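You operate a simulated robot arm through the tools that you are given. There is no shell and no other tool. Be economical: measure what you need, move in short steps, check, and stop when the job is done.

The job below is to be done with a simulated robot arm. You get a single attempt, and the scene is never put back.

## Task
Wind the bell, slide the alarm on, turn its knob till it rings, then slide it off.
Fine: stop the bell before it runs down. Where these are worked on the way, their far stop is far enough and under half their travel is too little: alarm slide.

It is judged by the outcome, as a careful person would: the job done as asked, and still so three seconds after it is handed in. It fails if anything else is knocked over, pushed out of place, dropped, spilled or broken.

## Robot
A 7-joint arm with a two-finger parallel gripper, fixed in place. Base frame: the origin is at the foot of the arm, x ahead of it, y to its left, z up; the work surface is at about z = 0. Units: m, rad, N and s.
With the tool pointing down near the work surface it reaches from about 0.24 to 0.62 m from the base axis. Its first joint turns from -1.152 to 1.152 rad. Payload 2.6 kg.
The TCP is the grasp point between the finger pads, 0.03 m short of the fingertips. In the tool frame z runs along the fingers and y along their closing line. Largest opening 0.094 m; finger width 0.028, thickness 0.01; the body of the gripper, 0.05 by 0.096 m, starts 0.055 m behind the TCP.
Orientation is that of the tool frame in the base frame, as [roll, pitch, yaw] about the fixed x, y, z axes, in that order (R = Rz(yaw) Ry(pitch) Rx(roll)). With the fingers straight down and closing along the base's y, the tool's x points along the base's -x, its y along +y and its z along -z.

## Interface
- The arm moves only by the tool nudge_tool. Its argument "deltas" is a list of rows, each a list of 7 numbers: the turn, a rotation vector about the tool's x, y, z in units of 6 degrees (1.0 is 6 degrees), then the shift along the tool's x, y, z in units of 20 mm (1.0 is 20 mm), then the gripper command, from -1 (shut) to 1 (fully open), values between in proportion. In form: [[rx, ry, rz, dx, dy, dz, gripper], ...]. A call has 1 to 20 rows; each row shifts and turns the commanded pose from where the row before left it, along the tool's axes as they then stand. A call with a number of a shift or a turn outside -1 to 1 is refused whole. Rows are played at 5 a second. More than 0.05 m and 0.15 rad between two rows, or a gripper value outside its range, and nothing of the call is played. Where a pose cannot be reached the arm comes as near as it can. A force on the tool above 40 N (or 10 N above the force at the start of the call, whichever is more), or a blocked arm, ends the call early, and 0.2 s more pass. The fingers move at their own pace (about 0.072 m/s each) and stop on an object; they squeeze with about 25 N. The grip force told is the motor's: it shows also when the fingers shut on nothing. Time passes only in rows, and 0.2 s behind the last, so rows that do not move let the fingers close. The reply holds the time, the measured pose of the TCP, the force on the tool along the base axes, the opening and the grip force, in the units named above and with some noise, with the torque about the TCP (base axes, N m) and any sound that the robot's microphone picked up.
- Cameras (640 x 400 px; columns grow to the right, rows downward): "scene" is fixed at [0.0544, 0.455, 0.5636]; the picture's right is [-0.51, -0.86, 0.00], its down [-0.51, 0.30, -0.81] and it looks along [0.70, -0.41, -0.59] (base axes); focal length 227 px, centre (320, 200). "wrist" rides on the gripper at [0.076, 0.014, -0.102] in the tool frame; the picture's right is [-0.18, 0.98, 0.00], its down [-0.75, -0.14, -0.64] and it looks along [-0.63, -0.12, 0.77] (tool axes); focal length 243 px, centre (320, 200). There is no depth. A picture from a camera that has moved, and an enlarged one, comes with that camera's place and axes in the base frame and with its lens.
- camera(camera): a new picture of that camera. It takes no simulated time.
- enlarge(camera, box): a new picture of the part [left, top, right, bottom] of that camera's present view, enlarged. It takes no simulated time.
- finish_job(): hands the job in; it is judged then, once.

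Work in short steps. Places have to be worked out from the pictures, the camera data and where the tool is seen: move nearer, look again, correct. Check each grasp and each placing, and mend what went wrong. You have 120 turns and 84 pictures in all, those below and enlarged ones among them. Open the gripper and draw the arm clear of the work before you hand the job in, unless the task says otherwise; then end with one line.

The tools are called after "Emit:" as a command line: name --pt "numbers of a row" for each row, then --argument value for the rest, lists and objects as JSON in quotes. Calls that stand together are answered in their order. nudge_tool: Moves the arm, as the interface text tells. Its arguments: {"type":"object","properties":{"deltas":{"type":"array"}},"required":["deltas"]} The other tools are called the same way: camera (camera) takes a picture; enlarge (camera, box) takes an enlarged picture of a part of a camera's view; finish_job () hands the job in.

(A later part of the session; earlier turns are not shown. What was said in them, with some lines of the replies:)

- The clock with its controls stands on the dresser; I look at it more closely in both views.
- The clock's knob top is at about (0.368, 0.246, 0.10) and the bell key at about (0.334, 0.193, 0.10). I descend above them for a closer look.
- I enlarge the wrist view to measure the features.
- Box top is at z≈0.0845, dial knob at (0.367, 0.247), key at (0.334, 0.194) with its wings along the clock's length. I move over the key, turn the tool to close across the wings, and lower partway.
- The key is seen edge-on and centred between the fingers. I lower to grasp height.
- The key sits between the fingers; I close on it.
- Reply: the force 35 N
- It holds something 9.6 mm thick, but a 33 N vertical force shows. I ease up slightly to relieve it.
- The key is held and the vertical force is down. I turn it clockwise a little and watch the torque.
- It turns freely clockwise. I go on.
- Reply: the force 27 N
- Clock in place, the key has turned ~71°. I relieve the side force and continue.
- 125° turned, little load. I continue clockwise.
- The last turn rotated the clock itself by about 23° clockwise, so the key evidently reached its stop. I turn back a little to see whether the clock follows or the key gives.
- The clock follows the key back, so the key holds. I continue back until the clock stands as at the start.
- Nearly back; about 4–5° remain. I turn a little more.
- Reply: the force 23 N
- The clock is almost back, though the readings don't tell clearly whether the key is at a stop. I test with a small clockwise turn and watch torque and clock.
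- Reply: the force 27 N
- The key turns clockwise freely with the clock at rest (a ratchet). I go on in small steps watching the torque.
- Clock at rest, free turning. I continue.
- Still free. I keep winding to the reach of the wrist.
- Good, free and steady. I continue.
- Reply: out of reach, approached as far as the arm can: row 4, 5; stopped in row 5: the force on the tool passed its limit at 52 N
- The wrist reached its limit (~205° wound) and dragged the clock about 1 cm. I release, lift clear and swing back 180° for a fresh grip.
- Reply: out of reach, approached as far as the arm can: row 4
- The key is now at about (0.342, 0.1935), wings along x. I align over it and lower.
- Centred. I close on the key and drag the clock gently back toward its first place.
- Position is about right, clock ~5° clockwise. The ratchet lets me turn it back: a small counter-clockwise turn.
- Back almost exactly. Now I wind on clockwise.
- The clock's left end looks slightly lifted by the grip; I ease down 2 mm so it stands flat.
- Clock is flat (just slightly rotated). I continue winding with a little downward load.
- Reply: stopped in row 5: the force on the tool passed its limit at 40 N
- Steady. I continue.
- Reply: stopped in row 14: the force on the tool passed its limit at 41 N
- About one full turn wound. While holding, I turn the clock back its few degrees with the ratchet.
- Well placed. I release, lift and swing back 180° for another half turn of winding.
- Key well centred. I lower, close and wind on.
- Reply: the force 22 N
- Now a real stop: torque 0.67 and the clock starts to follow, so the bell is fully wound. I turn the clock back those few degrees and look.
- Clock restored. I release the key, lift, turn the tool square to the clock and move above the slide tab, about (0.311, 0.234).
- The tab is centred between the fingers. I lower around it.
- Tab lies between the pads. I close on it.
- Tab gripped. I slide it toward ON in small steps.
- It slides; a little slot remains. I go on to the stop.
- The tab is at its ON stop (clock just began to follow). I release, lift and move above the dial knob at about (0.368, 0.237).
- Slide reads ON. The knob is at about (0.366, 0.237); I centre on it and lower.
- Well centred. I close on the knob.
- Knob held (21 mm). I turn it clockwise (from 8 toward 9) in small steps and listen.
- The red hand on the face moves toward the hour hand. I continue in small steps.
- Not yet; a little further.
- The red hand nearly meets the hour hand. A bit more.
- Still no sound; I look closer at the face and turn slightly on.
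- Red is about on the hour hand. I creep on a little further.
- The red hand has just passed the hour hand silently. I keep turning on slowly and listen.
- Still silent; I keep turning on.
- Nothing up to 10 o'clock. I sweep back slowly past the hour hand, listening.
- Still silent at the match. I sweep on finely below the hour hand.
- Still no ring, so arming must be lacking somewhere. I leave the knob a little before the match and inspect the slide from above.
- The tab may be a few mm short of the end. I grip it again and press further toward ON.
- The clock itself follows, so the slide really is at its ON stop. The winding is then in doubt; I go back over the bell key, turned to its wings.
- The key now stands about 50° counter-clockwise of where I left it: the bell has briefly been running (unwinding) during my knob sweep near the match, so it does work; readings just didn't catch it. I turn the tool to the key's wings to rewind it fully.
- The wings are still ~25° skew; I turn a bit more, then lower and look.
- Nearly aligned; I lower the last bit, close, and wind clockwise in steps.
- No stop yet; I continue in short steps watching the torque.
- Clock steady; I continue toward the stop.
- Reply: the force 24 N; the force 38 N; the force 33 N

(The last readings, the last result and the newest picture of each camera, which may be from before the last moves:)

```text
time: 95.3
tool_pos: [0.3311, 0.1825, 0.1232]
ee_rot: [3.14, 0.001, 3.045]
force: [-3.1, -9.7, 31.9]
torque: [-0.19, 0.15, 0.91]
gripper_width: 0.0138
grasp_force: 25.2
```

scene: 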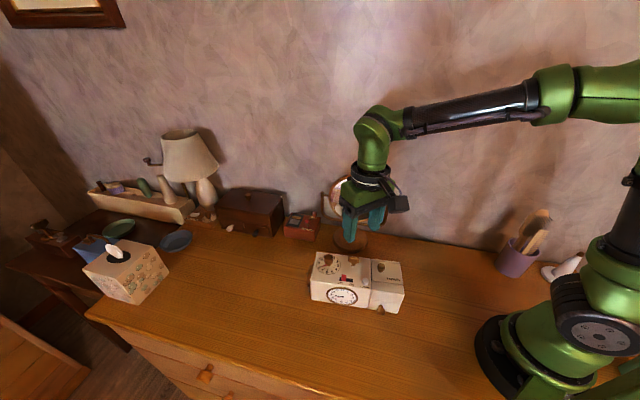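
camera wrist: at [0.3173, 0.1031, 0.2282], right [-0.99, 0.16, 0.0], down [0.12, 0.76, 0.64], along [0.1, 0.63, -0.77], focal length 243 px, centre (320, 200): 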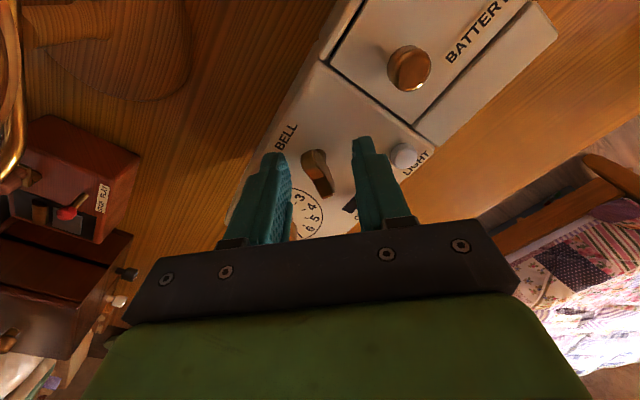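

Stop reached (0.9 Nm): fully wound. I relax the twist and drag the clock ~10 mm back (+y) to its first place with the key.

Emit:
nudge_tool --pt "0 0 -0.6 0 0 -0.04 -1" --pt "0 0 -0.6 0 0 -0.03 -1" --pt "0 0 -0.6 0 0.15 0 -1" --pt "0 0 0 0 0.15 0 -1" --pt "0 0 0 0 0.15 0 -1" --pt "0 0 0 0 0.05 0 -1"

Emit:
enlarge --camera "scene" --box '[304, 224, 416, 314]'

```text
time: 96.7
tool_pos: [0.3263, 0.1919, 0.1231]
ee_rot: [3.14, -0.006, -3.048]
force: [-1.7, -1.5, -0.3]
torque: [-0.03, -0.38, 0.04]
gripper_width: 0.0092
grasp_force: 25.1
```

```text
4.44 times, centred on (360, 269) of scene
camera zoom: at [0.0544, 0.4551, 0.5636], right [-0.51, -0.86, 0.0], down [-0.51, 0.3, -0.81], along [0.7, -0.41, -0.59], focal length 1010 px, centre (142, -107)
```

zoom: 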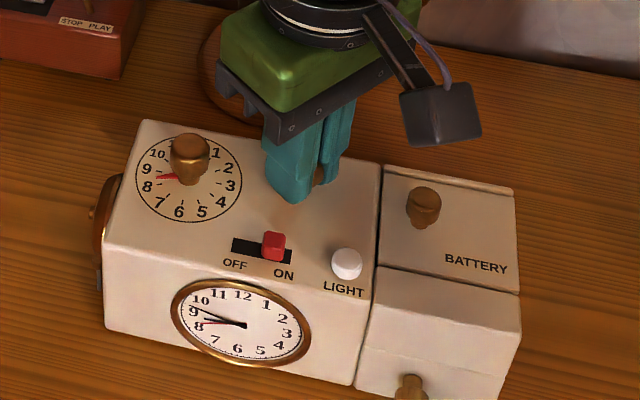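

Close to its first place. I release and move over the knob, oriented so that at the ring the tool already stands square for the slide.

Emit:
nudge_tool --pt "0 0 0 0 0 0 -0.5" --pt "0 0 0 0 0 0 -0.04" --pt "0 0 0 0 0 -0.9 -0.04" --pt "0 0 0 0 0 -0.9 -0.04" --pt "0 0 -0.97 0 0 0 -0.04" --pt "0 0 -0.97 0 0 0 -0.04" --pt "0 0 -0.97 0 0 0 -0.04" --pt "0 0 -0.97 0 0 0 -0.04" --pt "0 0 -0.97 0 0 0 -0.04" --pt "0 0 -0.97 0 0 0 -0.04" --pt "0 0 -0.97 0 0 0 -0.04" --pt "0 0 -0.97 0 0 0 -0.04" --pt "0 0 -0.9 0 0 0 -0.04" --pt "0 0 0 -0.8 -0.1 0 -0.04" --pt "0 0 0 -0.8 -0.1 0 -0.04" --pt "0 0 0 -0.8 -0.1 0 -0.04" --pt "0 0 0 -0.75 -0.01 0 -0.04" --pt "0 0 0 0 0 0 -0.04"

Emit:
camera --camera "wrist"

Emit:
enlarge --camera "scene" --box '[304, 224, 416, 314]'

```text
time: 100.5
tool_pos: [0.3674, 0.2421, 0.1614]
ee_rot: [3.139, 0.0, -2.143]
force: [0.6, 0.5, 0.0]
torque: [0.0, -0.02, -0.01]
gripper_width: 0.0452
grasp_force: 0.0
```

```text
15 pictures are left
camera wrist: at [0.3147, 0.1855, 0.2627], right [-0.73, 0.69, 0.0], down [0.53, 0.56, 0.64], along [0.44, 0.47, -0.77], focal length 243 px, centre (320, 200)
```

wrist: 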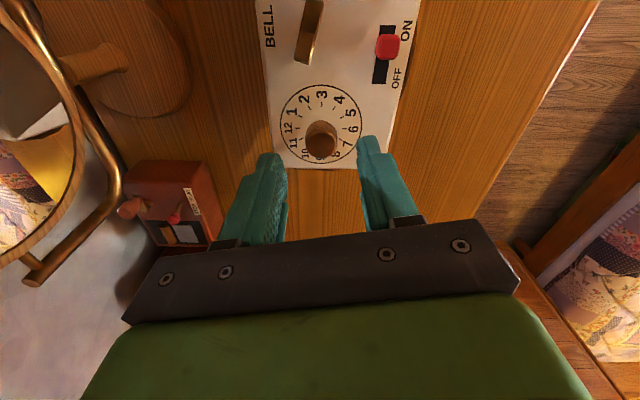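

```text
4.44 times, centred on (360, 269) of scene
camera zoom: at [0.0544, 0.455, 0.5636], right [-0.51, -0.86, 0.0], down [-0.51, 0.3, -0.81], along [0.7, -0.41, -0.59], focal length 1010 px, centre (142, -107)
```

zoom: 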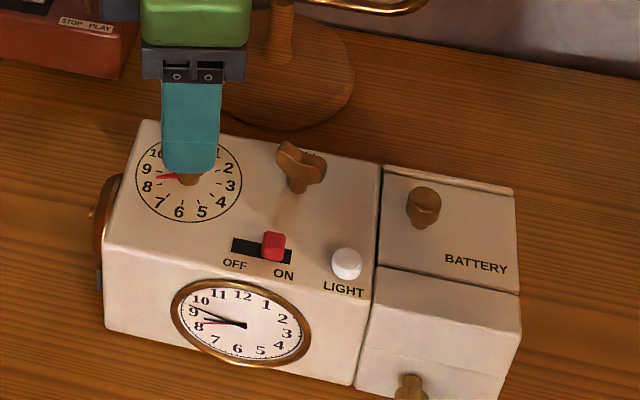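

I centre, lower and grip the knob.

Emit:
nudge_tool --pt "0 0 0 0.12 0.05 0.6 -0.04" --pt "0 0 0 0 0 0.8 -0.04" --pt "0 0 0 0 0 0.5 -0.04" --pt "0 0 0 0 0 0 -0.5" --pt "0 0 0 0 0 0 -1" --pt "0 0 0 0 0 0 -1"

Emit:
nudge_tool --pt "0 0 0.2 0 0 0 -1" --pt "0 0 0.2 0 0 0 -1"

```text
time: 101.9
tool_pos: [0.3646, 0.2398, 0.1233]
ee_rot: [3.14, 0.0, -2.142]
force: [0.3, 2.8, 0.0]
torque: [-0.42, 0.11, -0.04]
gripper_width: 0.0212
grasp_force: 24.7
```

```text
time: 102.5
tool_pos: [0.3668, 0.2377, 0.1219]
ee_rot: [3.141, -0.001, -2.183]
force: [0.9, 2.2, -0.3]
torque: [-0.16, 0.22, 0.04]
gripper_width: 0.021
grasp_force: 25.2
```

Now I step about 1.2–1.5° at a time and listen.

Emit:
nudge_tool --pt "0 0 0.2 0 0 0 -1"

Emit:
nudge_tool --pt "0 0 0.2 0 0 0 -1"

Emit:
nudge_tool --pt "0 0 0.2 0 0 0 -1"

```text
time: 102.9
tool_pos: [0.3666, 0.2385, 0.1236]
ee_rot: [3.142, -0.001, -2.207]
force: [-0.1, 1.8, 0.8]
torque: [0.32, -0.34, -0.01]
gripper_width: 0.0213
grasp_force: 25.3
```

```text
time: 103.3
tool_pos: [0.3654, 0.2381, 0.1223]
ee_rot: [3.142, -0.003, -2.23]
force: [-1.2, -1.2, 0.1]
torque: [0.35, -0.42, -0.01]
gripper_width: 0.0213
grasp_force: 25.4
```

```text
time: 103.7
tool_pos: [0.3655, 0.2392, 0.1236]
ee_rot: [3.139, -0.001, -2.247]
force: [-2.8, -1.9, 0.5]
torque: [0.26, -0.38, 0.02]
gripper_width: 0.0211
grasp_force: 25.0
```

No sound; I check key and hands.

Emit:
enlarge --camera "scene" --box '[324, 252, 372, 312]'

```text
6.67 times, centred on (348, 282) of scene
camera zoom: at [0.0544, 0.455, 0.5636], right [-0.51, -0.86, 0.0], down [-0.51, 0.3, -0.81], along [0.7, -0.41, -0.59], focal length 1514 px, centre (133, -347)
```

zoom: 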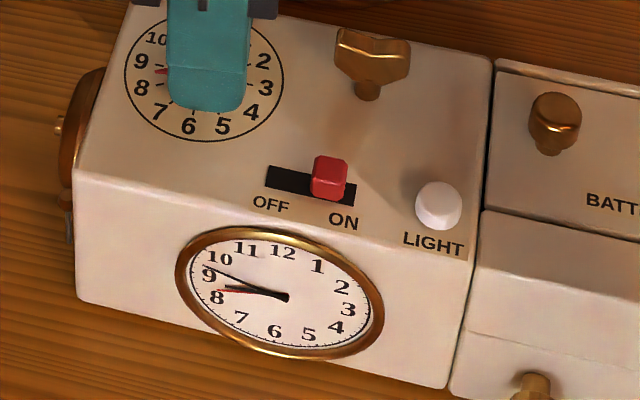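

The key has turned since the knob was gripped: the bell seems to be running now. I wait one row and compare.

Emit:
nudge_tool --pt "0 0 0 0 0 0 -1"

Emit:
enlarge --camera "scene" --box '[324, 252, 372, 312]'

```text
time: 104.1
tool_pos: [0.3669, 0.2384, 0.1218]
ee_rot: [3.138, 0.001, -2.249]
force: [-4.1, -2.5, 1.8]
torque: [-0.22, 0.11, 0.0]
gripper_width: 0.0212
grasp_force: 24.6
```

```text
6.67 times, centred on (348, 282) of scene
camera zoom: at [0.0544, 0.455, 0.5636], right [-0.51, -0.86, 0.0], down [-0.51, 0.3, -0.81], along [0.7, -0.41, -0.59], focal length 1514 px, centre (133, -347)
```

zoom: 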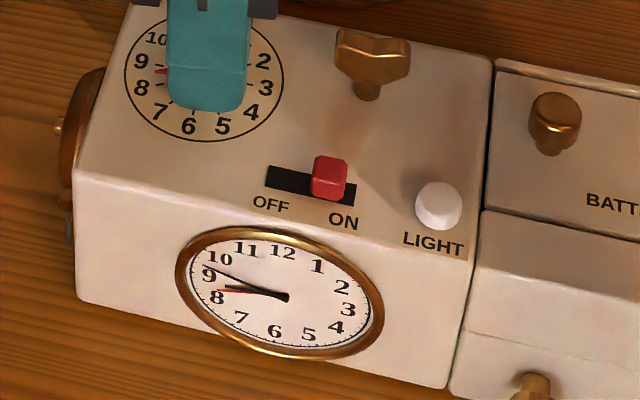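

Not moving at this setting; the window was just passed. I step back finely.

Emit:
nudge_tool --pt "0 0 -0.2 0 0 0 -1"

Emit:
nudge_tool --pt "0 0 -0.2 0 0 0 -1"

Emit:
enlarge --camera "scene" --box '[324, 252, 372, 312]'

```text
time: 104.5
tool_pos: [0.3658, 0.239, 0.1244]
ee_rot: [3.141, -0.002, -2.227]
force: [-5.3, -3.8, 4.7]
torque: [-0.39, 0.28, 0.0]
gripper_width: 0.0213
grasp_force: 25.2
```

```text
time: 104.9
tool_pos: [0.3661, 0.2385, 0.1225]
ee_rot: [3.14, -0.001, -2.205]
force: [-6.4, -5.8, 4.4]
torque: [-0.23, 0.16, 0.0]
gripper_width: 0.0213
grasp_force: 25.2
```

```text
6.67 times, centred on (348, 282) of scene
camera zoom: at [0.0544, 0.455, 0.5636], right [-0.51, -0.86, 0.0], down [-0.51, 0.3, -0.81], along [0.7, -0.41, -0.59], focal length 1514 px, centre (133, -347)
```

zoom: 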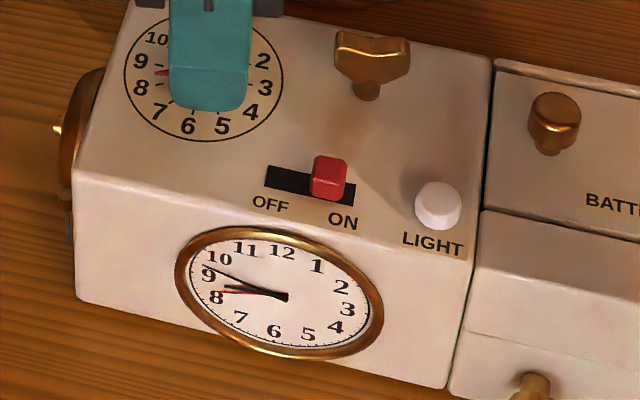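

I can't tell whether the key creeps slowly all the time. I hold still a few seconds and compare.

Emit:
nudge_tool --pt "0 0 0 0 0 0 -1" --pt "0 0 0 0 0 0 -1" --pt "0 0 0 0 0 0 -1" --pt "0 0 0 0 0 0 -1" --pt "0 0 0 0 0 0 -1" --pt "0 0 0 0 0 0 -1" --pt "0 0 0 0 0 0 -1" --pt "0 0 0 0 0 0 -1" --pt "0 0 0 0 0 0 -1" --pt "0 0 0 0 0 0 -1" --pt "0 0 0 0 0 0 -1" --pt "0 0 0 0 0 0 -1" --pt "0 0 0 0 0 0 -1" --pt "0 0 0 0 0 0 -1" --pt "0 0 0 0 0 0 -1" --pt "0 0 0 0 0 0 -1" --pt "0 0 0 0 0 0 -1" --pt "0 0 0 0 0 0 -1"

Emit:
enlarge --camera "scene" --box '[324, 252, 372, 312]'

```text
time: 108.7
tool_pos: [0.3669, 0.2393, 0.1221]
ee_rot: [3.141, 0.0, -2.207]
force: [0.6, -4.0, 0.2]
torque: [-0.13, -0.03, -0.02]
gripper_width: 0.0211
grasp_force: 25.2
```

```text
6.67 times, centred on (348, 282) of scene
camera zoom: at [0.0544, 0.455, 0.5636], right [-0.51, -0.86, 0.0], down [-0.51, 0.3, -0.81], along [0.7, -0.41, -0.59], focal length 1514 px, centre (133, -347)
```

zoom: 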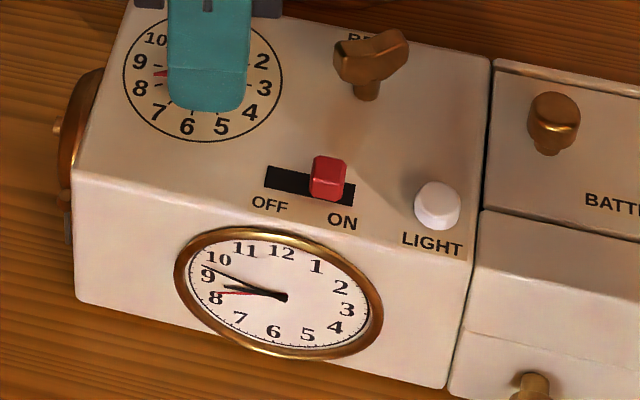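

The key keeps turning back while I hold still: the bell has been running since the red hand first met the hour hand. I go at once to slide it off.

Emit:
nudge_tool --pt "0 0 0 0 0 0 -0.4" --pt "0 0 0 0 0 0 -0.1" --pt "0 0 0 0 0 -0.9 -0.1" --pt "0 0 0 0 0 -0.9 -0.2" --pt "0 0 0.65 0 0 0 -0.3" --pt "0 0 0.62 0 0 0 -0.3" --pt "0 0 0 0.9 0.66 0 -0.3" --pt "0 0 0 0.9 0.65 0 -0.3" --pt "0 0 0 0.84 0.65 0 -0.3"

Emit:
enlarge --camera "wrist" --box '[200, 20, 440, 220]'

```text
time: 110.7
tool_pos: [0.3023, 0.228, 0.1584]
ee_rot: [3.141, 0.0, -2.338]
force: [0.1, -0.9, -0.2]
torque: [0.0, 0.0, -0.01]
gripper_width: 0.033
grasp_force: 0.0
```

```text
2.00 times, centred on (320, 120) of wrist
camera zoom: at [0.239, 0.1824, 0.2606], right [-0.58, 0.82, 0.0], down [0.63, 0.44, 0.64], along [0.52, 0.37, -0.77], focal length 485 px, centre (320, 360)
```

zoom: 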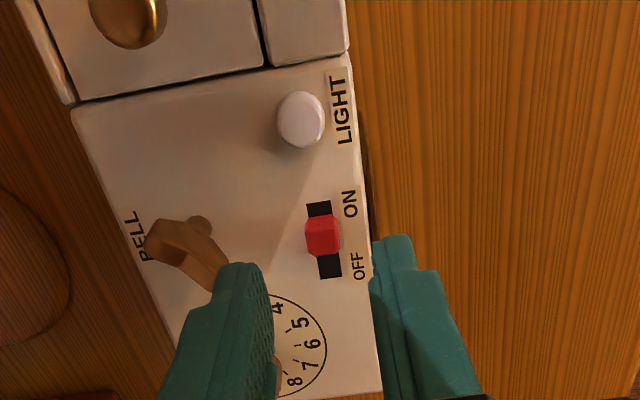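

Tab is centred between the fingers with clearance from the key. I lower, grip and slide toward OFF.

Emit:
nudge_tool --pt "0 0 0 -0.07 0.01 0.8 -0.3" --pt "0 0 0 0 0 0.8 -0.3" --pt "0 0 0 0 0 0.4 -0.3" --pt "0 0 0 0 0 0 -0.7" --pt "0 0 0 0 0 0 -1" --pt "0 0 0 0 0 0 -1" --pt "0 0 0 -0.2 0 0 -1" --pt "0 0 0 -0.2 0 0 -1" --pt "0 0 0 -0.2 0 0 -1" --pt "0 0 0 -0.12 0 0 -1" --pt "0 0 0 0 0 0 -1"

Emit:
enlarge --camera "wrist" --box '[200, 20, 440, 220]'

```text
time: 113.1
tool_pos: [0.3121, 0.2415, 0.119]
ee_rot: [3.139, -0.001, -2.339]
force: [-1.8, 0.9, 0.1]
torque: [-0.46, 0.54, -0.22]
gripper_width: 0.0112
grasp_force: 25.4
```

```text
2.00 times, centred on (320, 120) of wrist
camera zoom: at [0.2491, 0.1954, 0.2213], right [-0.58, 0.82, 0.0], down [0.63, 0.44, 0.64], along [0.52, 0.37, -0.77], focal length 485 px, centre (320, 360)
```

zoom: 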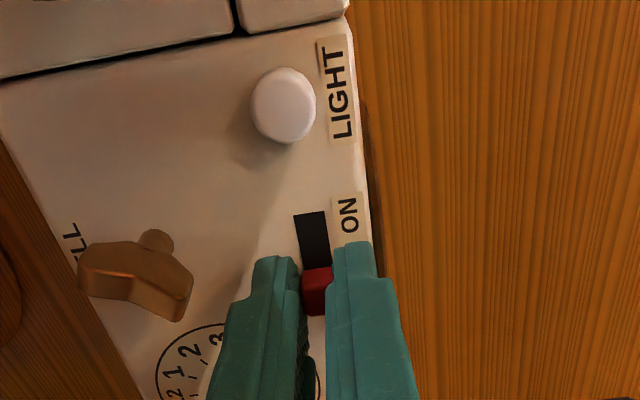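

Tab is back at the OFF end. I release, lift clear and check.

Emit:
nudge_tool --pt "0 0 0 0 0 0 -0.5" --pt "0 0 0 0 0 0 -0.2" --pt "0 0 0 0 0 -0.9 -0.1" --pt "0 0 0 0 0 -1 0" --pt "0 0 0 0.6 -0.6 -1 0" --pt "0 0 0 0.6 -0.6 -1 0" --pt "0 0 0 0.6 -0.6 -1 0" --pt "0 0 0 0 0 -1 0"

Emit:
enlarge --camera "scene" --box '[304, 234, 416, 314]'

```text
time: 114.9
tool_pos: [0.3136, 0.1902, 0.2384]
ee_rot: [3.139, 0.0, -2.337]
force: [1.0, 0.3, 0.6]
torque: [0.01, 0.02, -0.04]
gripper_width: 0.0469
grasp_force: 0.1
```

```text
5.00 times, centred on (360, 274) of scene
camera zoom: at [0.0544, 0.455, 0.5636], right [-0.51, -0.86, 0.0], down [-0.51, 0.3, -0.81], along [0.7, -0.41, -0.59], focal length 1136 px, centre (120, -170)
```

zoom: 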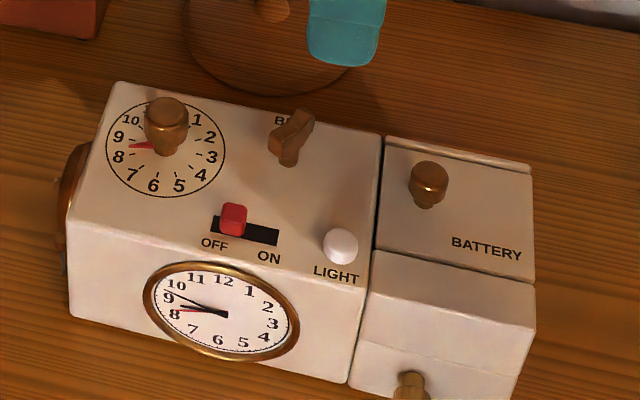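

OFF. I draw the arm farther away, wait, and check that the key has stopped turning.

Emit:
nudge_tool --pt "0 0 0 0 0 -1 0.5" --pt "0 0 0 0 0 -1 0.5" --pt "0 0 0 0 0 -1 0.5" --pt "0 0 0 0 0 -1 0.5" --pt "0 0 0 0 0 0 0.5" --pt "0 0 0 0 0 0 0.5" --pt "0 0 0 0 0 0 0.5" --pt "0 0 0 0 0 0 0.5" --pt "0 0 0 0 0 0 0.5" --pt "0 0 0 0 0 0 0.5" --pt "0 0 0 0 0 0 0.5" --pt "0 0 0 0 0 0 0.5" --pt "0 0 0 0 0 0 0.5" --pt "0 0 0 0 0 0 0.5" --pt "0 0 0 0 0 0 0.5" --pt "0 0 0 0 0 0 0.5" --pt "0 0 0 0 0 0 0.5" --pt "0 0 0 0 0 0 0.5" --pt "0 0 0 0 0 0 0.5" --pt "0 0 0 0 0 0 0.5"

Emit:
enlarge --camera "scene" --box '[304, 234, 416, 314]'

```text
time: 119.1
tool_pos: [0.3132, 0.1897, 0.3167]
ee_rot: [3.138, 0.0, -2.338]
force: [0.8, 0.2, 0.3]
torque: [-0.01, 0.01, 0.03]
gripper_width: 0.0703
grasp_force: 0.1
```

```text
5.00 times, centred on (360, 274) of scene
camera zoom: at [0.0544, 0.455, 0.5636], right [-0.51, -0.86, 0.0], down [-0.51, 0.3, -0.81], along [0.7, -0.41, -0.59], focal length 1136 px, centre (120, -170)
```

zoom: 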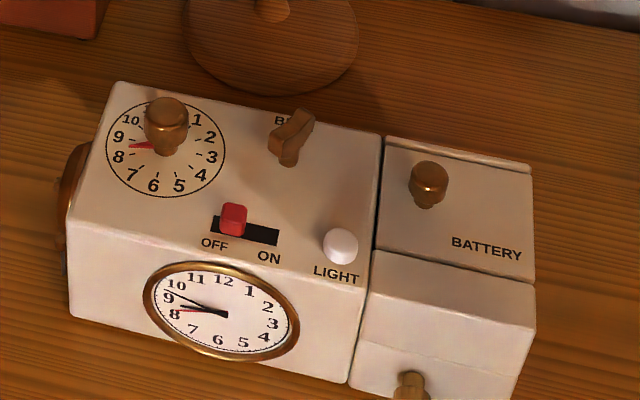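

The key stands still now with the slide OFF, so the bell was stopped with plenty of winding left. A last look at the whole scene.

Emit:
camera --camera "scene"

```text
5 pictures are left
```

scene: 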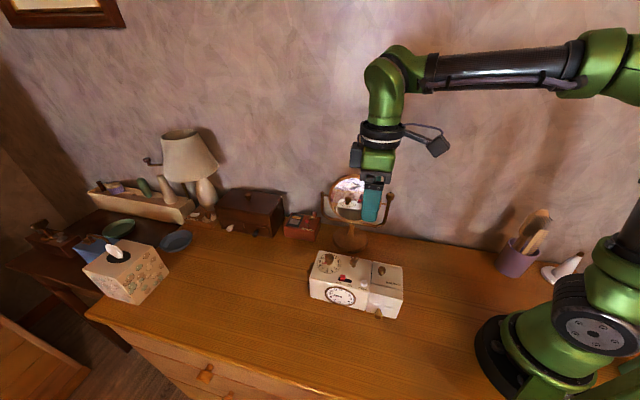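

Everything else is in place, the arm is clear and the gripper open; I hand the job in.

Emit:
finish_job

```text
The job is handed in.
```

I wound the bell to its stop, slid the alarm on, turned the knob until the bell ran, and slid it off before it ran down; no ring was ever reported by the microphone, so I judged it from the key unwinding until the slide went off. The key needed a second winding partway through, and the clock was shifted while I worked and put back to within about 5 mm.
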